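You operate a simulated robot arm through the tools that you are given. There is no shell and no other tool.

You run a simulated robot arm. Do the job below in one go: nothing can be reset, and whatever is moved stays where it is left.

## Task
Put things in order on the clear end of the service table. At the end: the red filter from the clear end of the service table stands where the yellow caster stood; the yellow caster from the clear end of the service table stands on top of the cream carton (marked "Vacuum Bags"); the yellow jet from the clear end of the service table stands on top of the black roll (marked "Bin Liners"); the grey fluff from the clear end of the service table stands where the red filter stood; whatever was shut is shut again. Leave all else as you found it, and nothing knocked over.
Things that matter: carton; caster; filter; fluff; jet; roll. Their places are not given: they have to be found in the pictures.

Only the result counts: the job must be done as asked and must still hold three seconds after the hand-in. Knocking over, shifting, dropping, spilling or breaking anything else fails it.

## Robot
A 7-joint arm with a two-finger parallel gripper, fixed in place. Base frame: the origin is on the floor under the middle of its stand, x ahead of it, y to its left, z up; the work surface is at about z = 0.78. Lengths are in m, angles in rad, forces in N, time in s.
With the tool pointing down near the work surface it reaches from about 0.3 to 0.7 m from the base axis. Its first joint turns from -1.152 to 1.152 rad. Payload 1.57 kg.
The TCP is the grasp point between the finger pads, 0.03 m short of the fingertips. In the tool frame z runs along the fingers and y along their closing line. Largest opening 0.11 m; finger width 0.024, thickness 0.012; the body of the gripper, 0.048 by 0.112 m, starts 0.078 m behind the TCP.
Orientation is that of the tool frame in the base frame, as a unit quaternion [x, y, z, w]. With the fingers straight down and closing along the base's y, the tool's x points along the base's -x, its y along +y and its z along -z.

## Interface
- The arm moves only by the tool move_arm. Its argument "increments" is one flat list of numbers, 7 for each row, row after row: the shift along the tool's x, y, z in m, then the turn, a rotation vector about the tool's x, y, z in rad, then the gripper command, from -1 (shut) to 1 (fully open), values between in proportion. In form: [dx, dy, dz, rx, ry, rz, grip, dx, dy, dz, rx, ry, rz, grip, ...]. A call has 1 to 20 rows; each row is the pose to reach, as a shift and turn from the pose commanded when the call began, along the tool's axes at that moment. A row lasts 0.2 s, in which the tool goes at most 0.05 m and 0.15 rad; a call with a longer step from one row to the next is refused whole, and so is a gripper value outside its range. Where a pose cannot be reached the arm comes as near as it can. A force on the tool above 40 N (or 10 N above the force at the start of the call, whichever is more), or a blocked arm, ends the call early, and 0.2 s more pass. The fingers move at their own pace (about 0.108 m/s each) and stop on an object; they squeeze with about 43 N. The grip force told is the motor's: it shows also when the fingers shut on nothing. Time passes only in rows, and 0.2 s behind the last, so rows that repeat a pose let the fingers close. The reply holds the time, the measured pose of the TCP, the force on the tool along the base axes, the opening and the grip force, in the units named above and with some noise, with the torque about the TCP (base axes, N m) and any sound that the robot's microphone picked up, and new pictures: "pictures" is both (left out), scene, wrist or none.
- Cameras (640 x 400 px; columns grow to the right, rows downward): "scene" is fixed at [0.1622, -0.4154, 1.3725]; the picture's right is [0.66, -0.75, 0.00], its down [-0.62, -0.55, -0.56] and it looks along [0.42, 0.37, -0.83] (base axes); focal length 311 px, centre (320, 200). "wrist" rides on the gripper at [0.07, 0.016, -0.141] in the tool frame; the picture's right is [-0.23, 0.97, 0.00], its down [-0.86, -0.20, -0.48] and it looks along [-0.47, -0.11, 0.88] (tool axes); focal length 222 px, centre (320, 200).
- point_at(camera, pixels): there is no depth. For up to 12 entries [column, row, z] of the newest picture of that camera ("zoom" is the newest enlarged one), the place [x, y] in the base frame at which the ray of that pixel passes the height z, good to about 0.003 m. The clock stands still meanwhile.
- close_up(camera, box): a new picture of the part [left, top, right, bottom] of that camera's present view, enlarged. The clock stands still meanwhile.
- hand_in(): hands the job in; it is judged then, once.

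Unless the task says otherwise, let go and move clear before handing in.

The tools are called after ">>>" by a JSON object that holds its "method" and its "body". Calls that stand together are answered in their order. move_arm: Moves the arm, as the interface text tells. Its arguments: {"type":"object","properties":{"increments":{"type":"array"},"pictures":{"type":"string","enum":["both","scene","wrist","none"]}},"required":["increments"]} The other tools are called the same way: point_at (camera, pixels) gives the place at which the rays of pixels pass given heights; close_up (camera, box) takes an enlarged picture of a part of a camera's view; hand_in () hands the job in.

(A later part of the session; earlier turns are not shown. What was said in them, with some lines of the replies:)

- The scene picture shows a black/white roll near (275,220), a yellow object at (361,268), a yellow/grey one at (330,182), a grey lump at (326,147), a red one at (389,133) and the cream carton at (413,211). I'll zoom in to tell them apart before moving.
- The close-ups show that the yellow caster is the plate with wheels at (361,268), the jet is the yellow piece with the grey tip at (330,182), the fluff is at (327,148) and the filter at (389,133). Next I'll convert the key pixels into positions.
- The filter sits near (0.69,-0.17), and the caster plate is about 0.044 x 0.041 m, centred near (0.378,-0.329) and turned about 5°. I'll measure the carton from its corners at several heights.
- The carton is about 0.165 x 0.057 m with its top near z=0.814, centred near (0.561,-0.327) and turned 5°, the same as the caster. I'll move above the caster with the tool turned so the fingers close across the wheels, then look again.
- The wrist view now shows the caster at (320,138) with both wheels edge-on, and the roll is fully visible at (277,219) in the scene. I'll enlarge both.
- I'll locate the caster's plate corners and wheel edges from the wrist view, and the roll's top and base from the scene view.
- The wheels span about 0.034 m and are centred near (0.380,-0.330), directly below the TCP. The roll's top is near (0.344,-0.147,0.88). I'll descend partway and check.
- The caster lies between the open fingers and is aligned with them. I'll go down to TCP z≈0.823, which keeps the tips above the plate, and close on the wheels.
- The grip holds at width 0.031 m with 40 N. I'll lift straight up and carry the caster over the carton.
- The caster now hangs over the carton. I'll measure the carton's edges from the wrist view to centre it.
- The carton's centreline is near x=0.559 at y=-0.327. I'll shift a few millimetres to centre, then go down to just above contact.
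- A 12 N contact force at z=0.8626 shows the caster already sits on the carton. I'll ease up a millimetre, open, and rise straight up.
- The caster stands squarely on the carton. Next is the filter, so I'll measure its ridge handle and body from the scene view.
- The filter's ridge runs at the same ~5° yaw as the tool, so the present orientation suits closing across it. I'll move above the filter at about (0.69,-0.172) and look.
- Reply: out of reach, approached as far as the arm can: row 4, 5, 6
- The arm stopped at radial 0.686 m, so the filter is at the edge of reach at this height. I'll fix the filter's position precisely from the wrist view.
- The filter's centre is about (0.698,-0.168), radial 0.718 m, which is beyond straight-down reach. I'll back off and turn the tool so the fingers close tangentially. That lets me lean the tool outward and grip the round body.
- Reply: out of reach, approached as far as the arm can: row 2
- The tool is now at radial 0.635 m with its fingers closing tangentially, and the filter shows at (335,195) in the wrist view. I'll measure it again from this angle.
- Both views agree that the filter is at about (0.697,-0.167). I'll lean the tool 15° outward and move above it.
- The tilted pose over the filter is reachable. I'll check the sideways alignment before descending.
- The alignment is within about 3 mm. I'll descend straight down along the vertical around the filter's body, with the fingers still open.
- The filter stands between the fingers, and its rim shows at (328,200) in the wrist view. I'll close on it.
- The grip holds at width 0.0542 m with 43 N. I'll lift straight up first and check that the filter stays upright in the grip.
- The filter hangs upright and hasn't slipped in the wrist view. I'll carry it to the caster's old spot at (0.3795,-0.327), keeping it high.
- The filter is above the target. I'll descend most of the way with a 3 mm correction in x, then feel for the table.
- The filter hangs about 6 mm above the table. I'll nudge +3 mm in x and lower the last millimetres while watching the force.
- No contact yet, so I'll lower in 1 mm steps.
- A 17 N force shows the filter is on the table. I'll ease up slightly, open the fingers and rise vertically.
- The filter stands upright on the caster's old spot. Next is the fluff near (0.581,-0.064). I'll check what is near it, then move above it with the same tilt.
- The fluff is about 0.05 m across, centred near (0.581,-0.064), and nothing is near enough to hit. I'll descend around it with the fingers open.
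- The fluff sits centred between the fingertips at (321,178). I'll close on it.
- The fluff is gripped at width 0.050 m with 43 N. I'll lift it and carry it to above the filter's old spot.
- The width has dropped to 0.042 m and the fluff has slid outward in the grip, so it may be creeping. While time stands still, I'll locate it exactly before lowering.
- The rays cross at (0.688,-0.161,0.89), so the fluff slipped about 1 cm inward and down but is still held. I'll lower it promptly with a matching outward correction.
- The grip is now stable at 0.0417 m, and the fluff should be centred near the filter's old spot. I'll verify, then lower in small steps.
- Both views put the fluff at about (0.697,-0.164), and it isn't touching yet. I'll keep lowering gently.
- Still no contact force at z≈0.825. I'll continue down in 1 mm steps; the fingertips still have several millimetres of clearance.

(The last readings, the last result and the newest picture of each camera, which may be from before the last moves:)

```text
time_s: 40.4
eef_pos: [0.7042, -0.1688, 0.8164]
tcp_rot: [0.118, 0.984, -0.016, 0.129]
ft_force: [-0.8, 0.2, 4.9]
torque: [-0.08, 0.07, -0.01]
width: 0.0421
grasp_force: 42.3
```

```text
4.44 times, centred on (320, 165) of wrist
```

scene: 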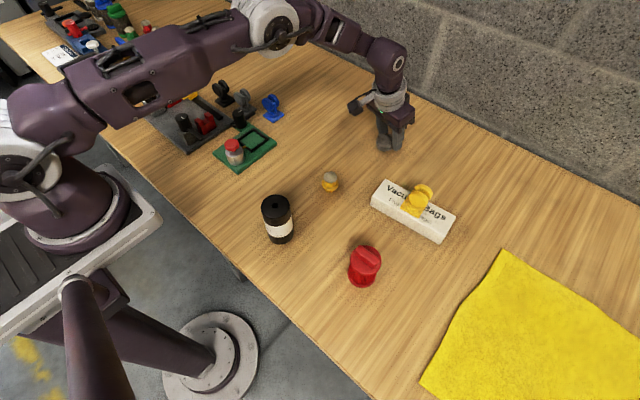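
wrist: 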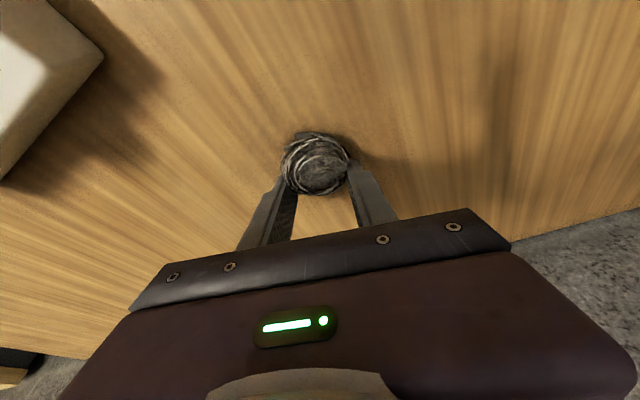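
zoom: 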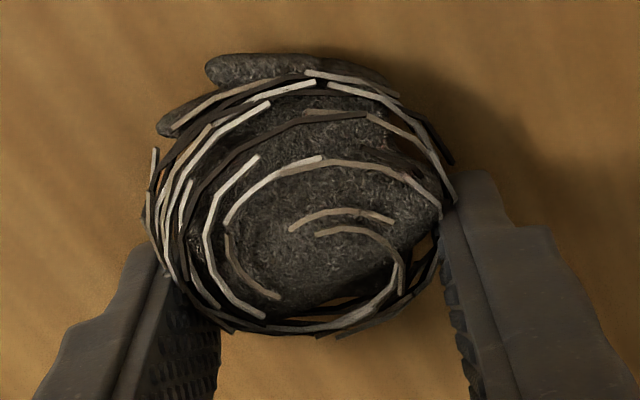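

A 5 N contact force means the fluff is on the table. I'll open the fingers gradually so it settles without popping out.

>>> {"method": "move_arm", "body": {"increments": [0, 0, 0, 0, 0, 0, -0.22, 0, 0, 0, 0, 0, 0, -0.18, 0, 0, 0, 0, 0, 0, -0.12, 0, 0, 0, 0, 0, 0, -0.05, 0, 0, 0, 0, 0, 0, 0.05, 0, 0, 0, 0, 0, 0, 0.15]}}

>>> {"method": "close_up", "body": {"camera": "scene", "box": [360, 115, 410, 165]}}

>>> {"method": "close_up", "body": {"camera": "wrist", "box": [270, 120, 370, 210]}}

```text
time_s: 41.8
eef_pos: [0.7048, -0.1676, 0.8161]
tcp_rot: [0.118, 0.984, -0.016, 0.13]
ft_force: [-0.7, -1.0, 0.2]
torque: [-0.04, -0.02, -0.03]
width: 0.0631
grasp_force: 0.2
```

scene: 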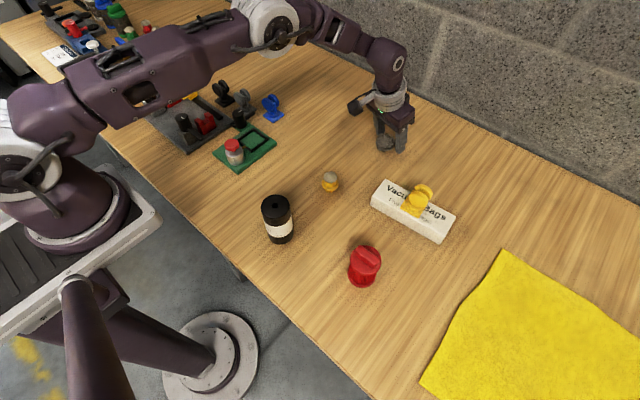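
wrist: 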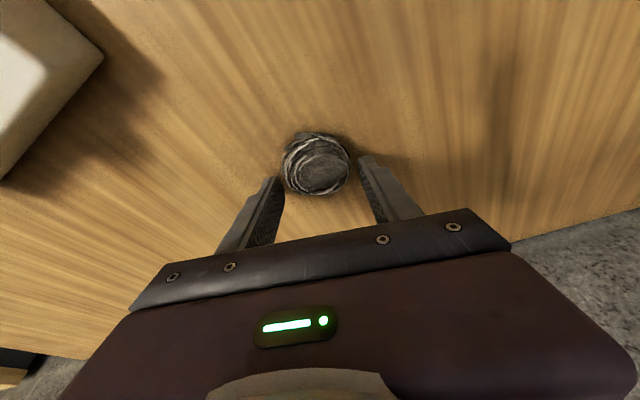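

```text
8.00 times, centred on (385, 140) of scene
```

zoom: 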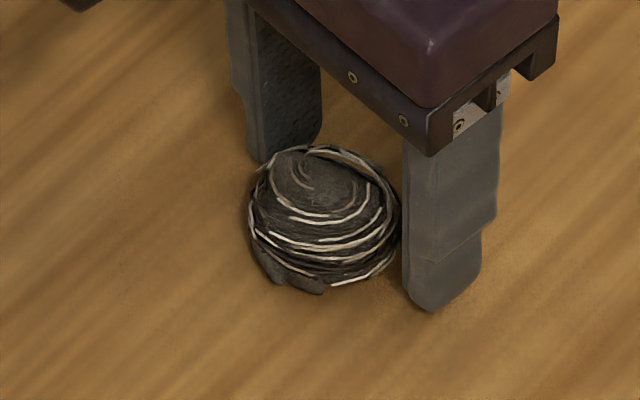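

```text
4.44 times, centred on (320, 165) of wrist
```

zoom: 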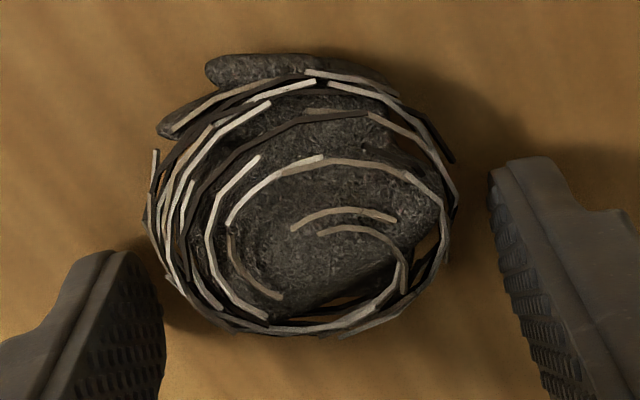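

The fluff stayed put when released. I'll open fully and rise vertically, then check its position.

>>> {"method": "move_arm", "body": {"increments": [0, 0, 0, 0, 0, 0, 0.6, 0, 0, 0, 0, 0, 0, 1, -0.0078, 0, -0.029, 0, 0, 0, 1, -0.0181, 0, -0.0676, 0, 0, 0, 1, -0.0285, 0, -0.1063, 0, 0, 0, 1, -0.0336, 0, -0.1256, 0, 0, 0, 1, -0.0336, 0, -0.1256, 0, 0, 0, 1]}}

>>> {"method": "close_up", "body": {"camera": "scene", "box": [360, 115, 410, 165]}}

>>> {"method": "close_up", "body": {"camera": "wrist", "box": [270, 90, 370, 180]}}

```text
time_s: 43.4
eef_pos: [0.7023, -0.1673, 0.9459]
tcp_rot: [0.117, 0.985, -0.015, 0.13]
ft_force: [0.0, 0.6, 0.1]
torque: [-0.03, 0.0, 0.0]
width: 0.1099
grasp_force: 0.0
```

scene: 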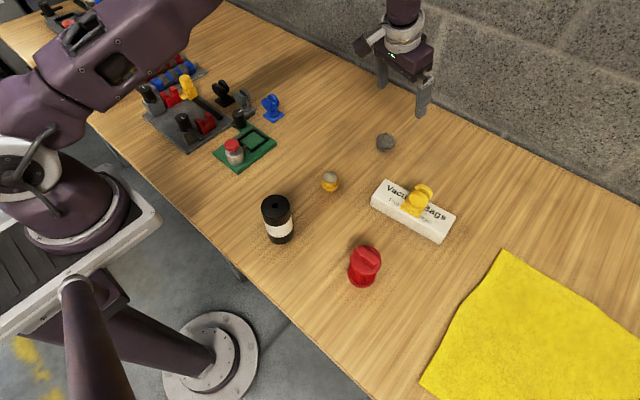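
wrist: 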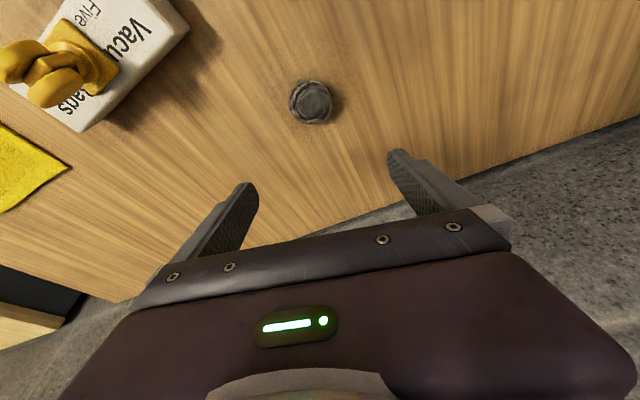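

```text
8.00 times, centred on (385, 140) of scene
```

zoom: 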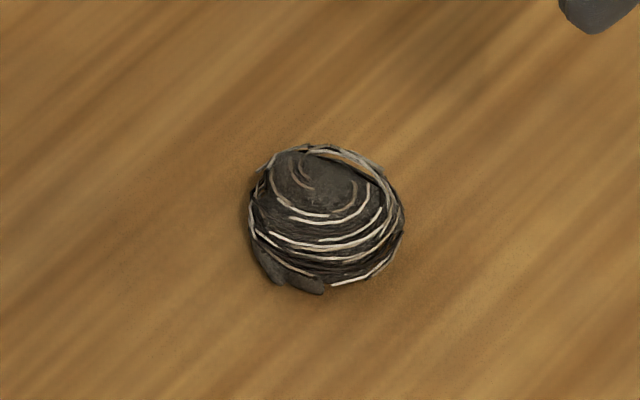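

```text
4.44 times, centred on (320, 135) of wrist
```

zoom: 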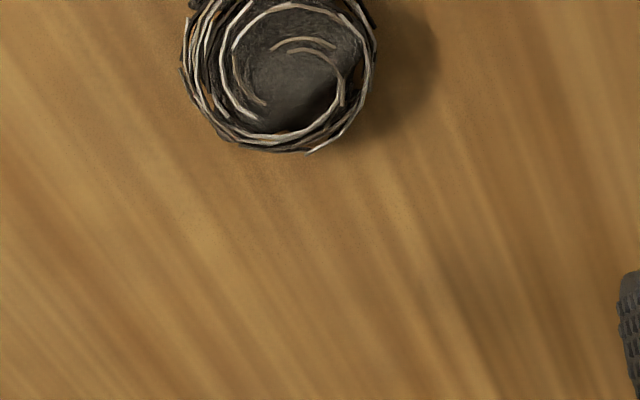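

>>> {"method": "point_at", "body": {"camera": "scene", "pixels": [[385.9, 142.3, 0.79], [385.9, 142.3, 0.795], [385.9, 142.3, 0.8], [383.5, 151, 0.78]]}}

>>> {"method": "point_at", "body": {"camera": "wrist", "pixels": [[311, 102.5, 0.79], [311, 102.5, 0.795], [311, 102.5, 0.8]]}}

>>> {"method": "close_up", "body": {"camera": "scene", "box": [310, 160, 350, 200]}}

```text
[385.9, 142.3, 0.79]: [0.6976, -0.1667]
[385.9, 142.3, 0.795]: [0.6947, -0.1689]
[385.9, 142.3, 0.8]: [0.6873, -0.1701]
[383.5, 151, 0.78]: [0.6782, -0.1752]
```

```text
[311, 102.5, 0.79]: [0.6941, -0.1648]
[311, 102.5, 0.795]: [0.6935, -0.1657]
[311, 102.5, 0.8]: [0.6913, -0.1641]
```

```text
10.00 times, centred on (330, 180) of scene
```

zoom: 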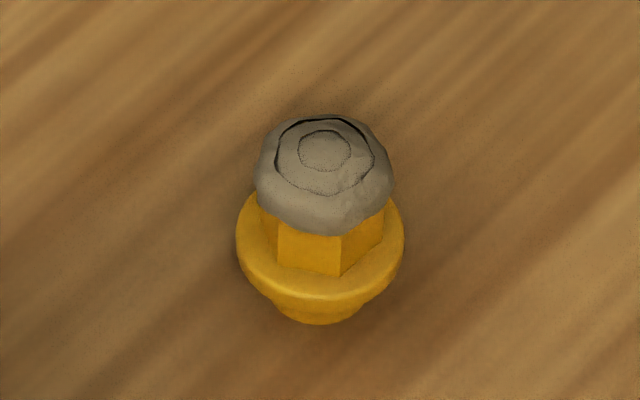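

The fluff rests at about (0.694,-0.166), within a few millimetres of the filter's old spot. Now for the jet near (0.499,-0.149): I'll straighten the tool to vertical and move above it.

>>> {"method": "move_arm", "body": {"increments": [0.0398, -0.006, -0.0074, 0, 0.0524, 0, 1, 0.0796, -0.0119, -0.0147, 0, 0.1048, 0, 1, 0.1195, -0.0179, -0.0221, 0, 0.1572, 0, 1, 0.1593, -0.0238, -0.0294, 0, 0.2096, 0, 1, 0.1991, -0.0298, -0.0368, 0, 0.262, 0, 0.6, 0.1991, -0.0298, -0.0368, 0, 0.262, 0, 0.6]}}

>>> {"method": "close_up", "body": {"camera": "wrist", "box": [270, 100, 370, 200]}}

>>> {"method": "close_up", "body": {"camera": "scene", "box": [300, 120, 380, 210]}}

```text
time_s: 44.8
eef_pos: [0.5025, -0.1494, 0.9289]
tcp_rot: [0.119, 0.993, 0.0, 0.0]
ft_force: [0.1, 0.1, -0.3]
torque: [-0.01, 0.0, -0.03]
width: 0.088
grasp_force: 0.0
```

scene: 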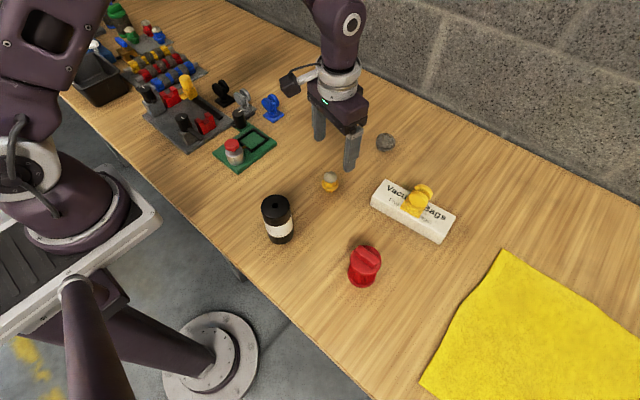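
wrist: 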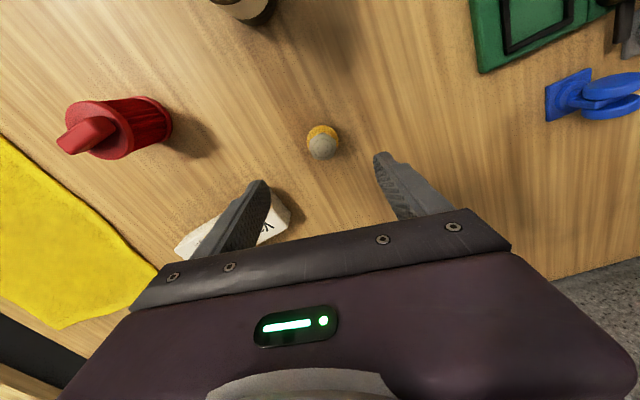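

```text
4.00 times, centred on (320, 150) of wrist
```

zoom: 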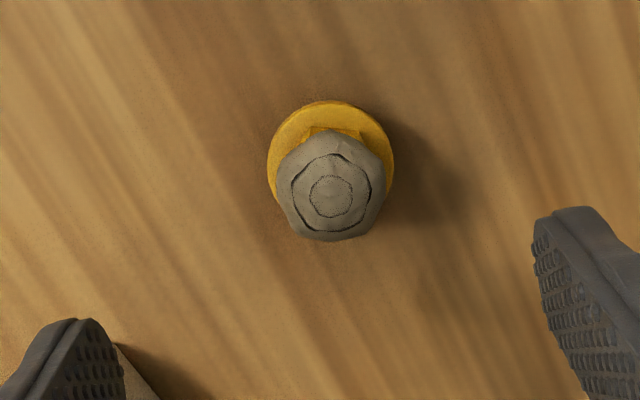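

```text
4.44 times, centred on (340, 165) of scene
```

zoom: 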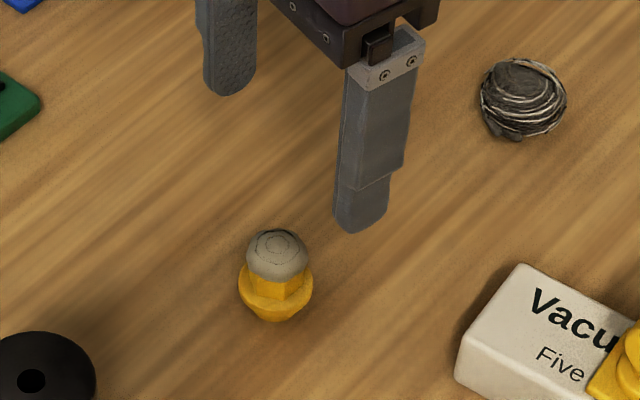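

>>> {"method": "point_at", "body": {"camera": "wrist", "pixels": [[322.5, 140, 0.79], [322.5, 140, 0.795], [322.5, 140, 0.8], [322.5, 149, 0.815], [322.5, 149, 0.825], [322.5, 149, 0.83]]}}

>>> {"method": "point_at", "body": {"camera": "scene", "pixels": [[330, 185.3, 0.79], [330, 185.3, 0.795], [330, 185.3, 0.8], [330.5, 175.2, 0.82], [330.5, 175.2, 0.825], [330.5, 175.2, 0.83]]}}

```text
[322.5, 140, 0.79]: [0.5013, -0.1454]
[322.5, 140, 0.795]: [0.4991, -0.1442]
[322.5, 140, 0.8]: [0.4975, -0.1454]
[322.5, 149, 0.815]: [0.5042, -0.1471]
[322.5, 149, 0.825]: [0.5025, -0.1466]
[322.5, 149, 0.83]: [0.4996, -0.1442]
```

```text
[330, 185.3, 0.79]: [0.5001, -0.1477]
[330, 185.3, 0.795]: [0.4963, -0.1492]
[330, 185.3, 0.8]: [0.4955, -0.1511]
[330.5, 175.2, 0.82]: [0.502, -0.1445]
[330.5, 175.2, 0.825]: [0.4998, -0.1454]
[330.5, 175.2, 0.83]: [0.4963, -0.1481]
```

The jet is at about (0.500,-0.146), with its flange near z=0.793 and its top near 0.826. I'll descend around it, stopping with the tips just above the table.

>>> {"method": "move_arm", "body": {"increments": [0.0031, 0.0023, 0.035, 0, 0, 0, 0.6, 0.0031, 0.0023, 0.075, 0, 0, 0, 0.6, 0.0031, 0.0023, 0.103, 0, 0, 0, 0.6, 0.0031, 0.0023, 0.115, 0, 0, 0, 0.6, 0.0031, 0.0023, 0.115, 0, 0, 0, 0.6]}}

>>> {"method": "close_up", "body": {"camera": "wrist", "box": [250, 130, 390, 230]}}

>>> {"method": "close_up", "body": {"camera": "scene", "box": [290, 130, 370, 210]}}

```text
time_s: 46.0
eef_pos: [0.4994, -0.1477, 0.8134]
tcp_rot: [0.118, 0.993, 0.0, 0.001]
ft_force: [-0.1, -0.3, 0.4]
torque: [0.0, 0.03, 0.0]
width: 0.088
grasp_force: 0.1
```

scene: 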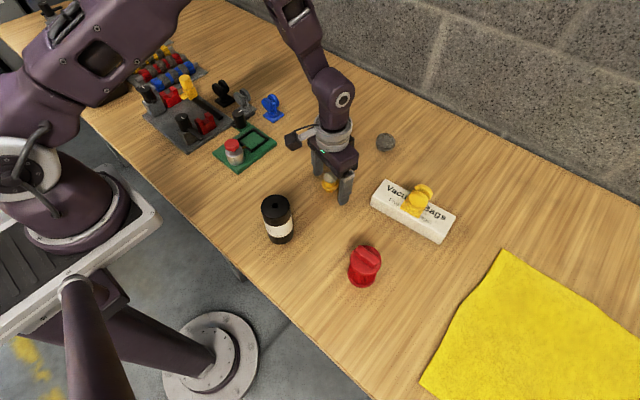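
wrist: 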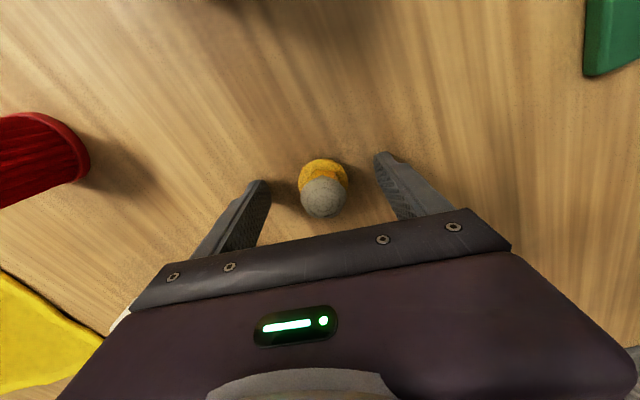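

```text
4.00 times, centred on (320, 180) of wrist
```

zoom: 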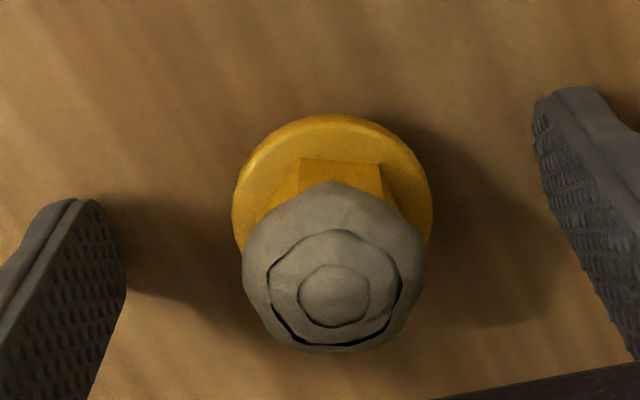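

```text
5.00 times, centred on (330, 170) of scene
```

zoom: 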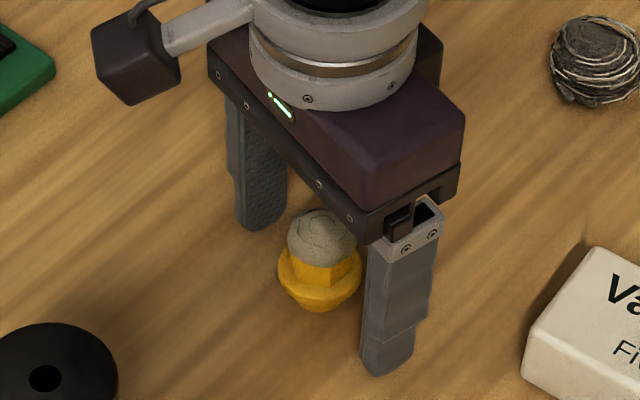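

The jet is centred between the fingers. I'll close on its flange.

>>> {"method": "move_arm", "body": {"increments": [0, 0, 0, 0, 0, 0, 0.1, 0, 0, 0, 0, 0, 0, -0.2, 0, 0, 0, 0, 0, 0, -1, 0, 0, 0, 0, 0, 0, -1, 0, 0, 0, 0, 0, 0, -1]}}

>>> {"method": "close_up", "body": {"camera": "wrist", "box": [250, 130, 390, 230]}}

>>> {"method": "close_up", "body": {"camera": "scene", "box": [290, 130, 370, 210]}}

```text
time_s: 47.2
eef_pos: [0.4983, -0.1477, 0.8148]
tcp_rot: [0.118, 0.993, 0.0, 0.0]
ft_force: [-0.8, 0.1, 0.0]
torque: [0.0, 0.0, 0.0]
width: 0.0363
grasp_force: 42.8
```

scene: 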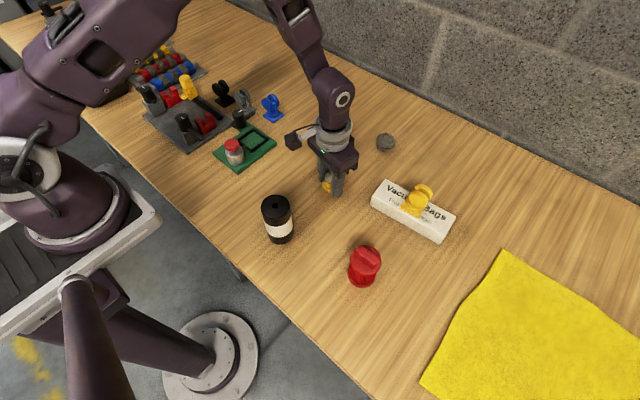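
wrist: 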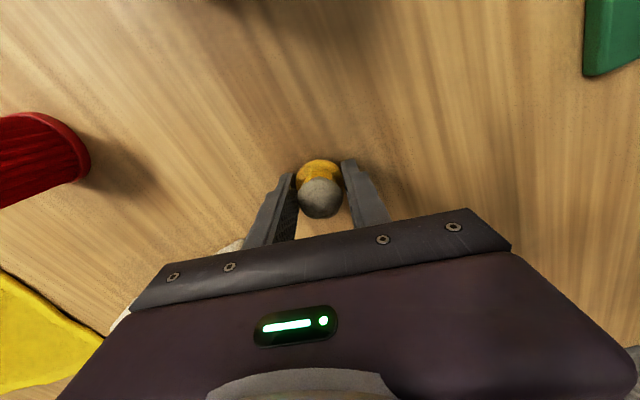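

```text
4.00 times, centred on (320, 180) of wrist
```

zoom: 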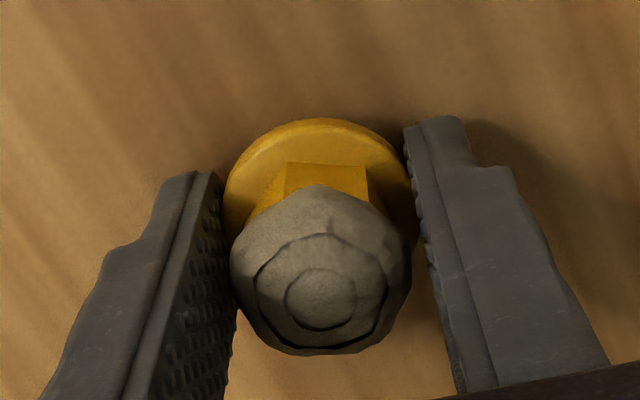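

```text
5.00 times, centred on (330, 170) of scene
```

zoom: 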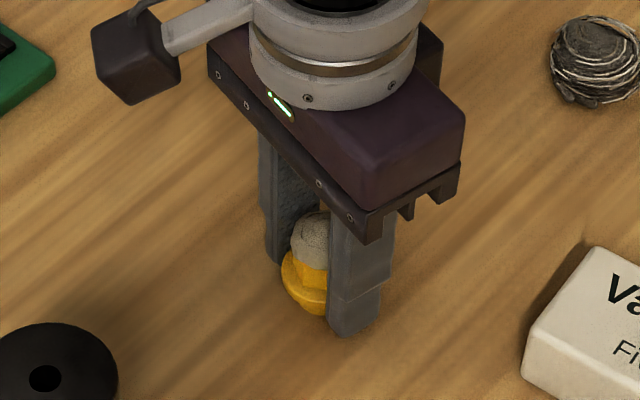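

The flange is gripped at 0.0363 m with 43 N. I'll lift straight up and check that it holds.

>>> {"method": "move_arm", "body": {"increments": [0, 0, -0.008, 0, 0, 0, -1, 0, 0, -0.035, 0, 0, 0, -1, 0, 0, -0.075, 0, 0, 0, -1, 0, 0, -0.115, 0, 0, 0, -1, 0, 0, -0.15, 0, 0, 0, -1, 0, 0, -0.15, 0, 0, 0, -1]}}

>>> {"method": "close_up", "body": {"camera": "wrist", "box": [250, 130, 390, 230]}}

>>> {"method": "close_up", "body": {"camera": "scene", "box": [250, 170, 310, 250]}}

>>> {"method": "close_up", "body": {"camera": "scene", "box": [300, 80, 380, 170]}}

```text
time_s: 48.6
eef_pos: [0.4988, -0.1479, 0.9657]
tcp_rot: [0.118, 0.993, 0.001, 0.0]
ft_force: [-1.2, 0.9, -0.2]
torque: [-0.03, 0.0, 0.0]
width: 0.0364
grasp_force: 43.2
```

scene: 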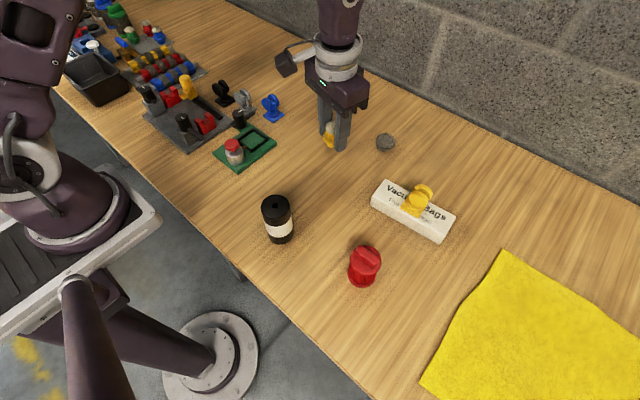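
wrist: 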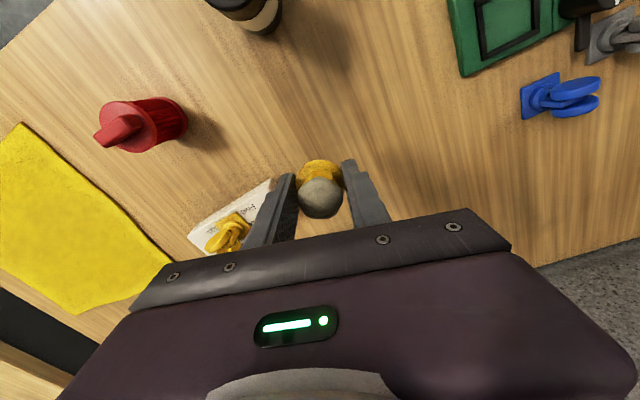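

```text
4.00 times, centred on (320, 180) of wrist
```

zoom: 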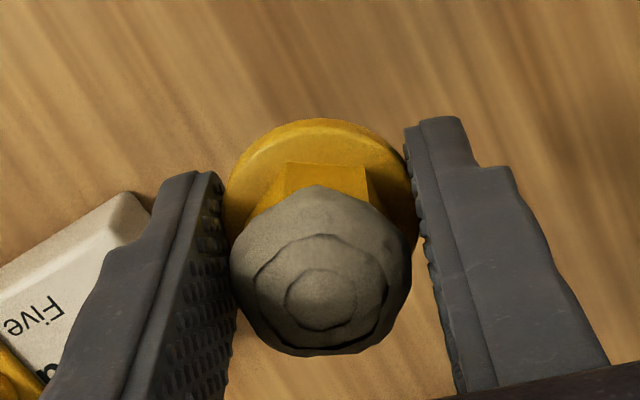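

```text
5.00 times, centred on (280, 210) of scene
```

zoom: 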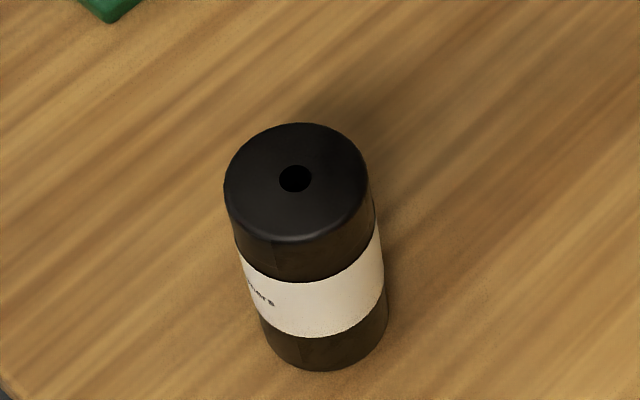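

```text
4.44 times, centred on (340, 125) of scene
```

zoom: 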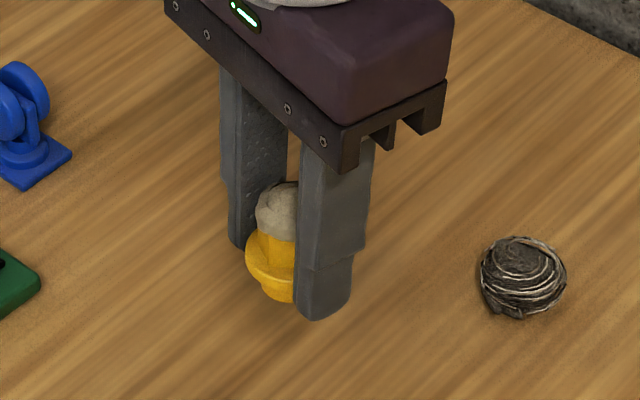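

The jet is held steadily. I'll carry it over the roll's top at about (0.344,-0.146), keeping roughly 5 cm of clearance above it.

>>> {"method": "move_arm", "body": {"increments": [0.0377, -0.0088, 0, 0, 0, 0, -1, 0.0754, -0.0176, 0, 0, 0, 0, -1, 0.1131, -0.0264, 0, 0, 0, 0, -1, 0.1508, -0.0352, 0, 0, 0, 0, -1, 0.1508, -0.0352, 0, 0, 0, 0, -1]}}

>>> {"method": "close_up", "body": {"camera": "wrist", "box": [250, 100, 390, 230]}}

>>> {"method": "close_up", "body": {"camera": "scene", "box": [230, 140, 330, 250]}}

```text
time_s: 49.8
eef_pos: [0.3447, -0.1476, 0.9655]
tcp_rot: [0.119, 0.993, -0.001, 0.0]
ft_force: [-0.1, -1.2, 0.6]
torque: [0.02, 0.0, 0.03]
width: 0.0366
grasp_force: 43.0
```

scene: 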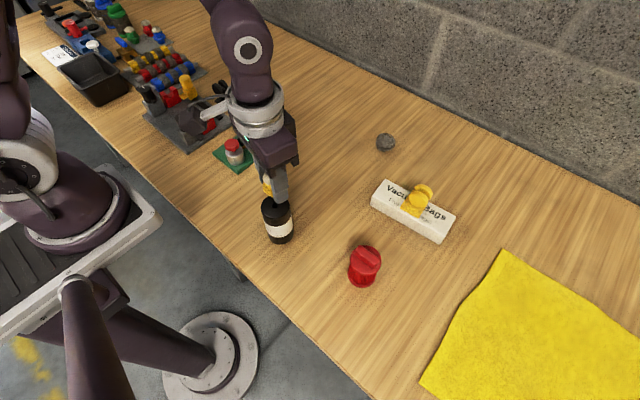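
wrist: 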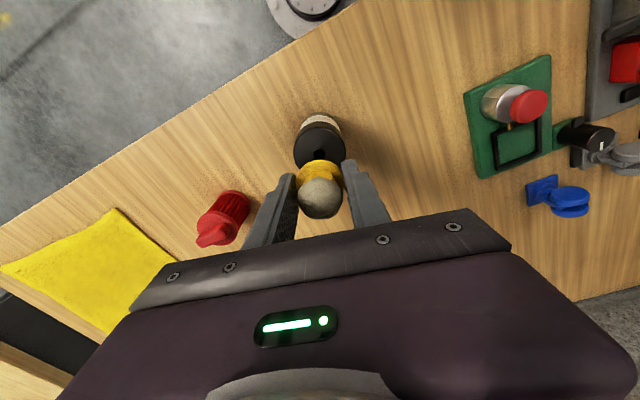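

```text
3.08 times, centred on (320, 165) of wrist
```

zoom: 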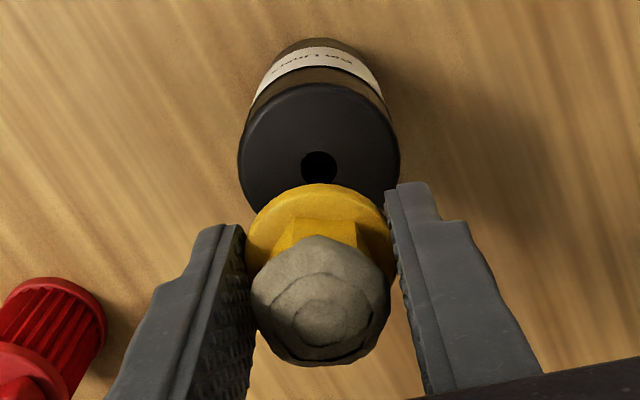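

```text
3.64 times, centred on (280, 195) of scene
```

zoom: 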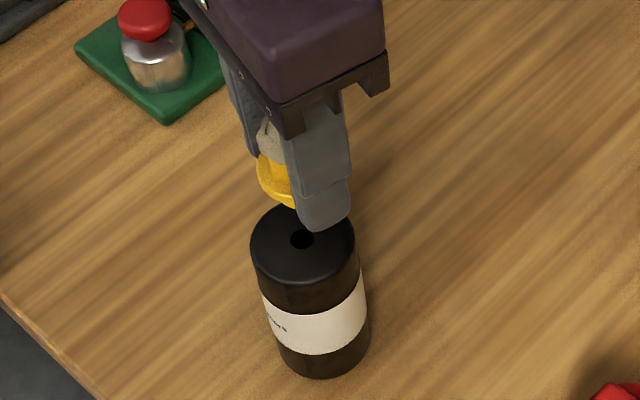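

The wrist view now shows the roll's hole at (319.7,154.6) and the scene view shows it at (274.8,205.4). I'll triangulate its exact position and height.

>>> {"method": "point_at", "body": {"camera": "wrist", "pixels": [[319.7, 154.6, 0.86], [319.7, 154.6, 0.87], [319.7, 154.6, 0.875], [319.7, 154.6, 0.88], [319.7, 154.6, 0.885], [319.7, 154.6, 0.89]]}}

>>> {"method": "point_at", "body": {"camera": "scene", "pixels": [[274.8, 205.5, 0.86], [274.8, 205.5, 0.87], [274.8, 205.5, 0.875], [274.8, 205.5, 0.88], [274.8, 205.5, 0.885], [274.8, 205.5, 0.89]]}}

```text
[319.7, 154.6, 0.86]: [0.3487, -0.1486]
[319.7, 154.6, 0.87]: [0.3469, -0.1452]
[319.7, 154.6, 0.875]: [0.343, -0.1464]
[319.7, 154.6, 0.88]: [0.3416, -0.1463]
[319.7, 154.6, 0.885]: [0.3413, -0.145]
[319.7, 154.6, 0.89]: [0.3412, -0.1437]
```

```text
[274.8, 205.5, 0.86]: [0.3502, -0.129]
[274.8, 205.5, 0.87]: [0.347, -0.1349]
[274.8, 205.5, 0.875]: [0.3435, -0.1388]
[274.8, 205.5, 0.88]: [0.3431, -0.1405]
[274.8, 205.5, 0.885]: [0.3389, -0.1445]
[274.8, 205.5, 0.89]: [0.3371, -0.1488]
```

The roll's top centre is at about (0.342,-0.1455,0.884). I'll correct by 2–3 mm and come down to just above it.

>>> {"method": "move_arm", "body": {"increments": [0.0027, 0.0009, 0.015, 0, 0, 0, -1, 0.0027, 0.0009, 0.032, 0, 0, 0, -1, 0.0027, 0.0009, 0.04, 0, 0, 0, -1, 0.0027, 0.0009, 0.04, 0, 0, 0, -1]}}

>>> {"method": "close_up", "body": {"camera": "scene", "box": [250, 170, 310, 250]}}

>>> {"method": "close_up", "body": {"camera": "wrist", "box": [250, 100, 390, 230]}}

```text
time_s: 50.8
eef_pos: [0.3419, -0.1455, 0.9254]
tcp_rot: [0.119, 0.993, 0.0, 0.0]
ft_force: [0.6, 0.3, -0.5]
torque: [-0.03, 0.01, 0.01]
width: 0.0364
grasp_force: 43.2
```

scene: 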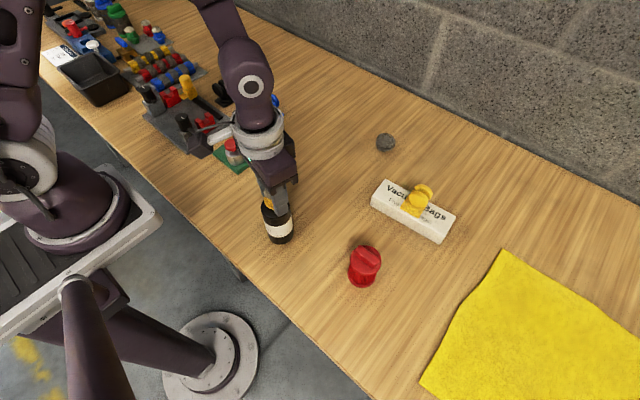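
wrist: 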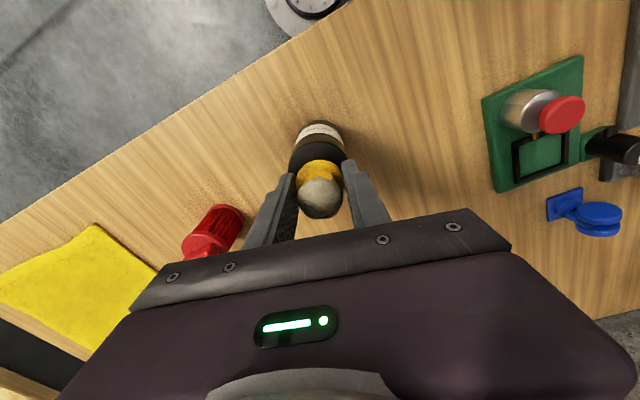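

```text
5.00 times, centred on (280, 210) of scene
```

zoom: 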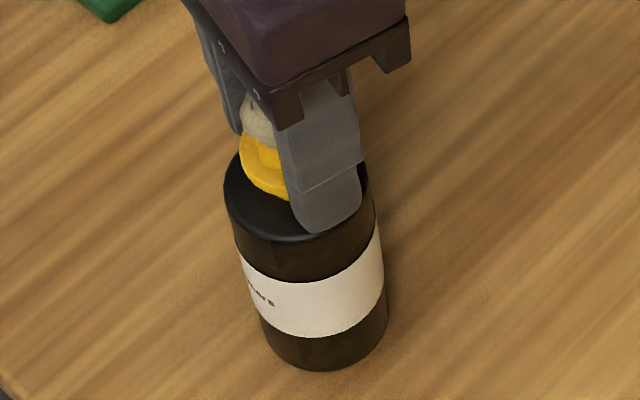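

```text
3.08 times, centred on (320, 165) of wrist
```

zoom: 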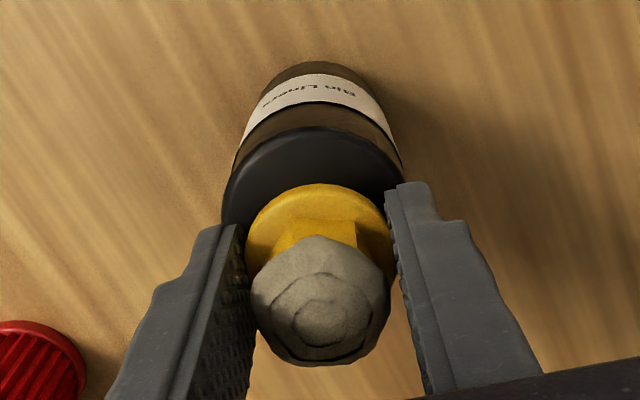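

>>> {"method": "point_at", "body": {"camera": "wrist", "pixels": [[317.7, 168.6, 0.88], [317.7, 168.6, 0.885], [288.2, 169.9, 0.883], [347, 161.8, 0.883], [316.8, 141.3, 0.883]]}}

```text
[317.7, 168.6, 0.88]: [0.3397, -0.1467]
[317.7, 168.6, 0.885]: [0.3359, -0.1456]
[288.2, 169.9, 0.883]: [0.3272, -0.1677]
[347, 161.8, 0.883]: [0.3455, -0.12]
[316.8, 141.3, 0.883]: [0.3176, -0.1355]
```

The jet and the roll's axis agree within about 1–2 mm. I'll lower slowly to contact.

>>> {"method": "move_arm", "body": {"increments": [0, 0, 0.002, 0, 0, 0, -1, 0, 0, 0.004, 0, 0, 0, -1], "pictures": "none"}}

>>> {"method": "move_arm", "body": {"increments": [0, 0, 0.001, 0, 0, 0, -1, 0, 0, 0.001, 0, 0, 0, -1], "pictures": "none"}}

```text
time_s: 51.4
eef_pos: [0.3423, -0.1437, 0.9229]
tcp_rot: [0.118, 0.993, 0.0, 0.0]
ft_force: [0.0, 1.6, 32.8]
torque: [0.07, 0.0, -0.02]
width: 0.0368
grasp_force: 43.3
```

```text
time_s: 52.0
eef_pos: [0.3405, -0.1453, 0.92]
tcp_rot: [0.118, 0.993, 0.0, 0.001]
ft_force: [3.7, 1.7, 31.1]
torque: [0.01, -0.15, 0.02]
width: 0.0364
grasp_force: 43.7
```

The jet touched at z≈0.922 and is now pressed with about 31 N. I'll ease back up 2 mm and look.

>>> {"method": "move_arm", "body": {"increments": [0, 0, -0.001, 0, 0, 0, -1, 0, 0, -0.0015, 0, 0, 0, -1]}}

>>> {"method": "close_up", "body": {"camera": "scene", "box": [250, 170, 310, 250]}}

>>> {"method": "close_up", "body": {"camera": "wrist", "box": [250, 100, 390, 230]}}

```text
time_s: 52.6
eef_pos: [0.3408, -0.1448, 0.9213]
tcp_rot: [0.119, 0.993, 0.0, -0.001]
ft_force: [0.5, 0.6, -0.5]
torque: [0.0, 0.02, -0.02]
width: 0.0366
grasp_force: 42.2
```

scene: 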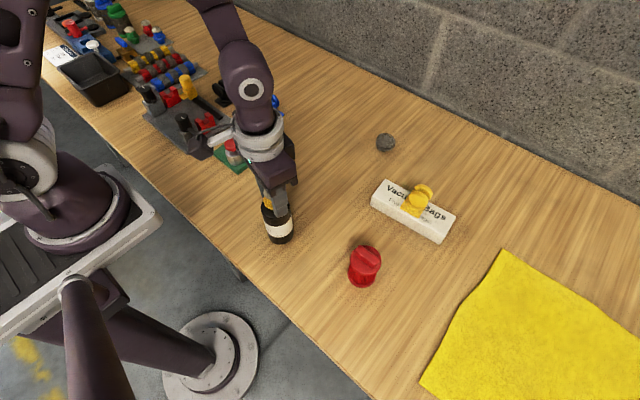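
wrist: 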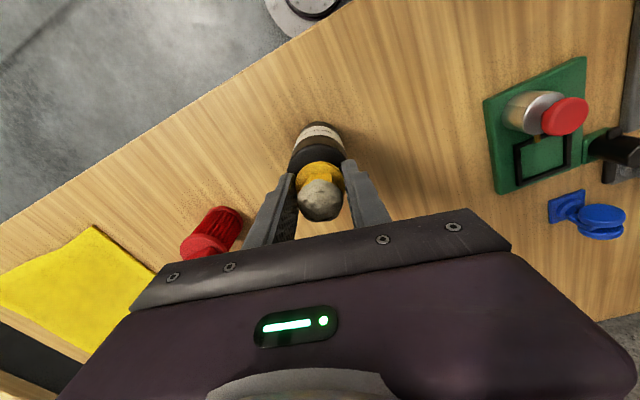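

```text
5.00 times, centred on (280, 210) of scene
```

zoom: 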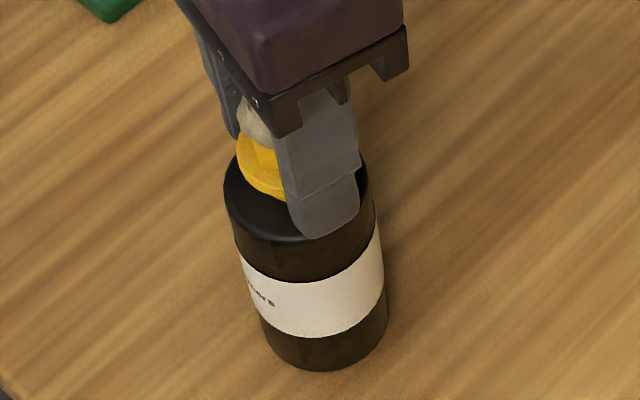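

```text
3.08 times, centred on (320, 165) of wrist
```

zoom: 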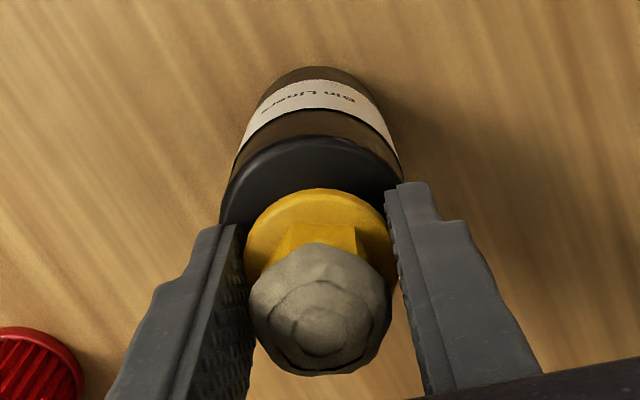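

The roll hasn't moved, and the jet slid up only 2–3 mm in the grip. I'll lower in half-millimetre steps to a light touch before releasing.

>>> {"method": "move_arm", "body": {"increments": [0, 0, 0.0005, 0, 0, 0, -1, 0, 0, 0.0005, 0, 0, 0, -1], "pictures": "none"}}

```text
time_s: 53.2
eef_pos: [0.3395, -0.1433, 0.9207]
tcp_rot: [0.118, 0.993, -0.001, 0.0]
ft_force: [-0.3, -0.4, -0.5]
torque: [-0.01, 0.0, 0.02]
width: 0.0364
grasp_force: 42.5
```

>>> {"method": "move_arm", "body": {"increments": [0, 0, 0.0005, 0, 0, 0, -1, 0, 0, 0.0005, 0, 0, 0, -1], "pictures": "none"}}

```text
time_s: 53.8
eef_pos: [0.3412, -0.1439, 0.9205]
tcp_rot: [0.118, 0.993, 0.0, 0.001]
ft_force: [0.0, 0.1, 12.1]
torque: [-0.02, -0.03, 0.0]
width: 0.0366
grasp_force: 43.3
```

A light 12 N contact is established. I'll ease up 0.3 mm and open gradually.

>>> {"method": "move_arm", "body": {"increments": [0, 0, -0.0003, 0, 0, 0, -0.32, 0, 0, -0.0003, 0, 0, 0, -0.28, 0, 0, -0.0003, 0, 0, 0, -0.22, 0, 0, -0.0003, 0, 0, 0, -0.12, 0, 0, -0.0003, 0, 0, 0, 0.0, 0, 0, -0.0003, 0, 0, 0, 0.15]}}

>>> {"method": "close_up", "body": {"camera": "scene", "box": [250, 170, 310, 250]}}

>>> {"method": "close_up", "body": {"camera": "wrist", "box": [250, 100, 390, 230]}}

```text
time_s: 55.2
eef_pos: [0.341, -0.1442, 0.9199]
tcp_rot: [0.118, 0.993, 0.0, 0.0]
ft_force: [0.3, 0.8, -0.7]
torque: [-0.05, 0.03, 0.0]
width: 0.0632
grasp_force: 0.0
```

scene: 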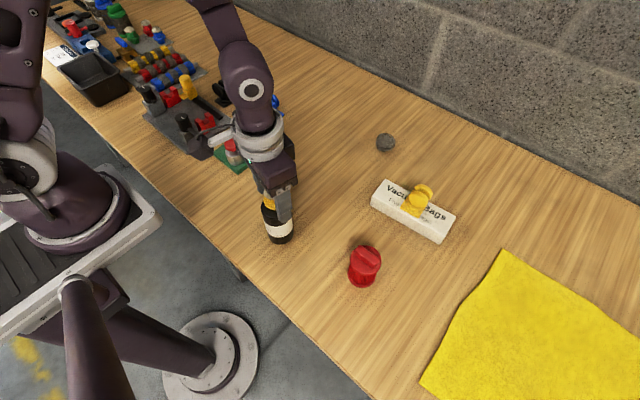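
wrist: 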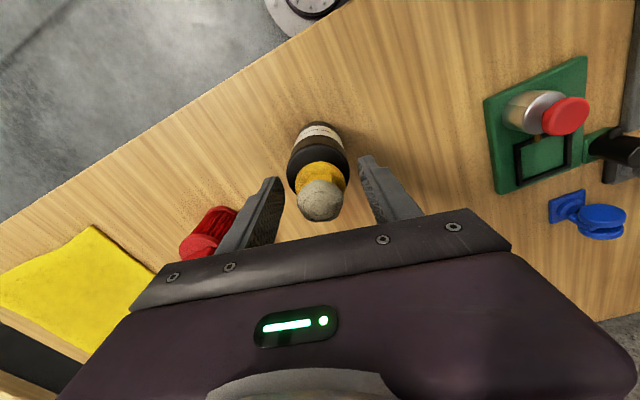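

```text
5.00 times, centred on (280, 210) of scene
```

zoom: 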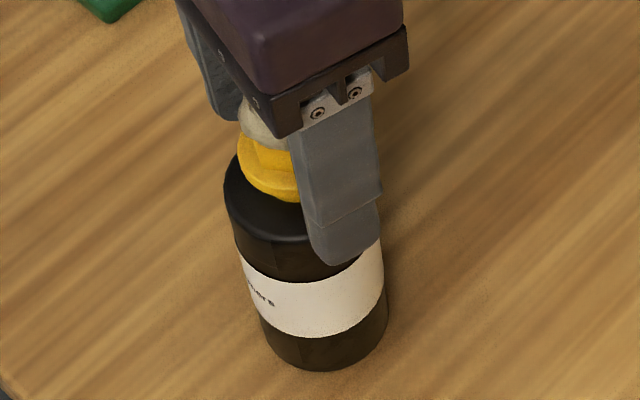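

```text
3.08 times, centred on (320, 165) of wrist
```

zoom: 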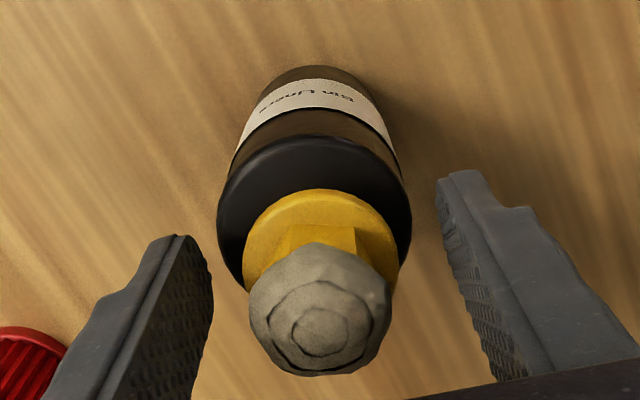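

The jet stands on the roll with the fingers clear on both sides. I'll rise straight up and look at everything.

>>> {"method": "move_arm", "body": {"increments": [0, 0, 0, 0, 0, 0, 0.4, 0, 0, -0.01, 0, 0, 0, 0.4, 0, 0, -0.04, 0, 0, 0, 0.4, 0, 0, -0.08, 0, 0, 0, 0.4, 0, 0, -0.12, 0, 0, 0, 0.4, -0.03, 0.03, -0.13, 0, 0, 0, 0.4, -0.06, 0.06, -0.13, 0, 0, 0, 0.4, -0.09, 0.09, -0.13, 0, 0, 0, 0.4, -0.11, 0.12, -0.13, 0, 0, 0, 0.4, -0.11, 0.15, -0.13, 0, 0, 0, 0.4, -0.11, 0.15, -0.13, 0, 0, 0, 0.4]}}

>>> {"method": "close_up", "body": {"camera": "scene", "box": [240, 100, 480, 300]}}

>>> {"method": "close_up", "body": {"camera": "scene", "box": [250, 170, 310, 250]}}

```text
time_s: 57.6
eef_pos: [0.4812, -0.0219, 1.0509]
tcp_rot: [0.12, 0.993, 0.0, 0.0]
ft_force: [-0.4, 0.2, 0.1]
torque: [0.0, 0.02, 0.0]
width: 0.0772
grasp_force: 0.1
```

scene: 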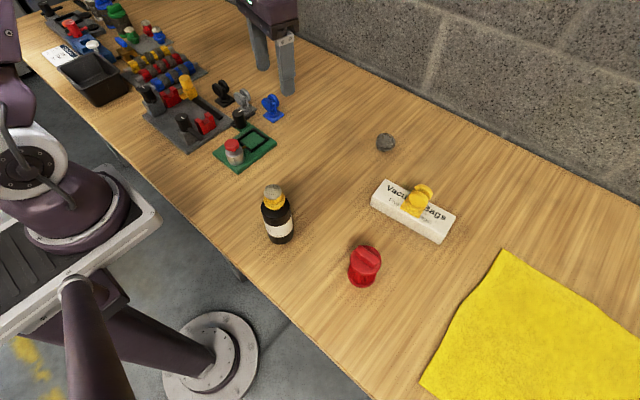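
wrist: 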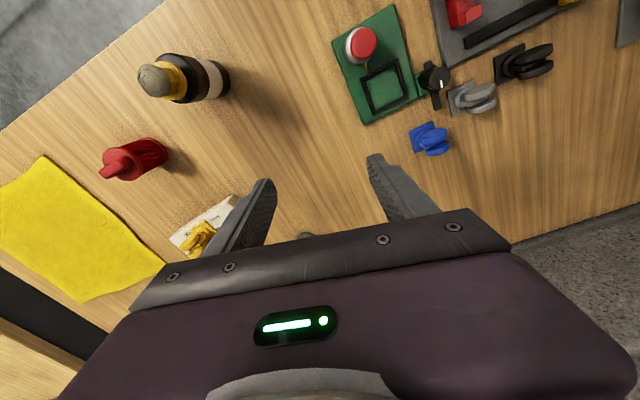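

```text
2.00 times, centred on (360, 200) of scene
```

zoom: 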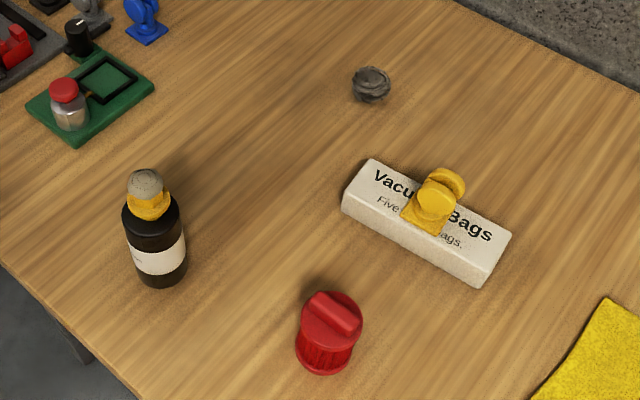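

```text
5.00 times, centred on (280, 210) of scene
```

zoom: 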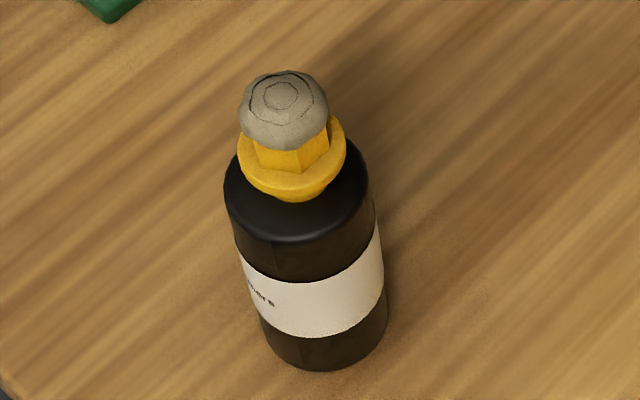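

Everything is placed: the jet stands upright on the roll at (273,195), the caster on the carton at (417,200), the filter on the caster's old spot at (364,266) and the fluff on the filter's old spot at (386,142). The roll and carton edges match the first pictures, nothing was opened, and the arm is clear, so I'm handing in.

>>> {"method": "hand_in", "body": {}}

```text
The job is handed in.
```

The job is handed in, and the last pictures showed every item where you asked for it, upright and with the arm clear.

- **Yellow caster:** it stands on top of the cream carton, near its middle.
- **Red filter:** it stands where the caster stood, within about 1 mm by the arm's reading.
- **Grey fluff:** it rests where the filter stood, about 3 mm off by the camera readings. It slipped about 1 cm in the grip on the way, so I corrected its position before setting it down.
- **Yellow jet:** it stands on top of the black roll, centred within a millimetre or two. It was pressed down with about 30 N when it first touched, and the roll did not shift.

The carton and roll match the first pictures. Nothing was knocked over, and nothing was opened, so there was nothing to shut again.
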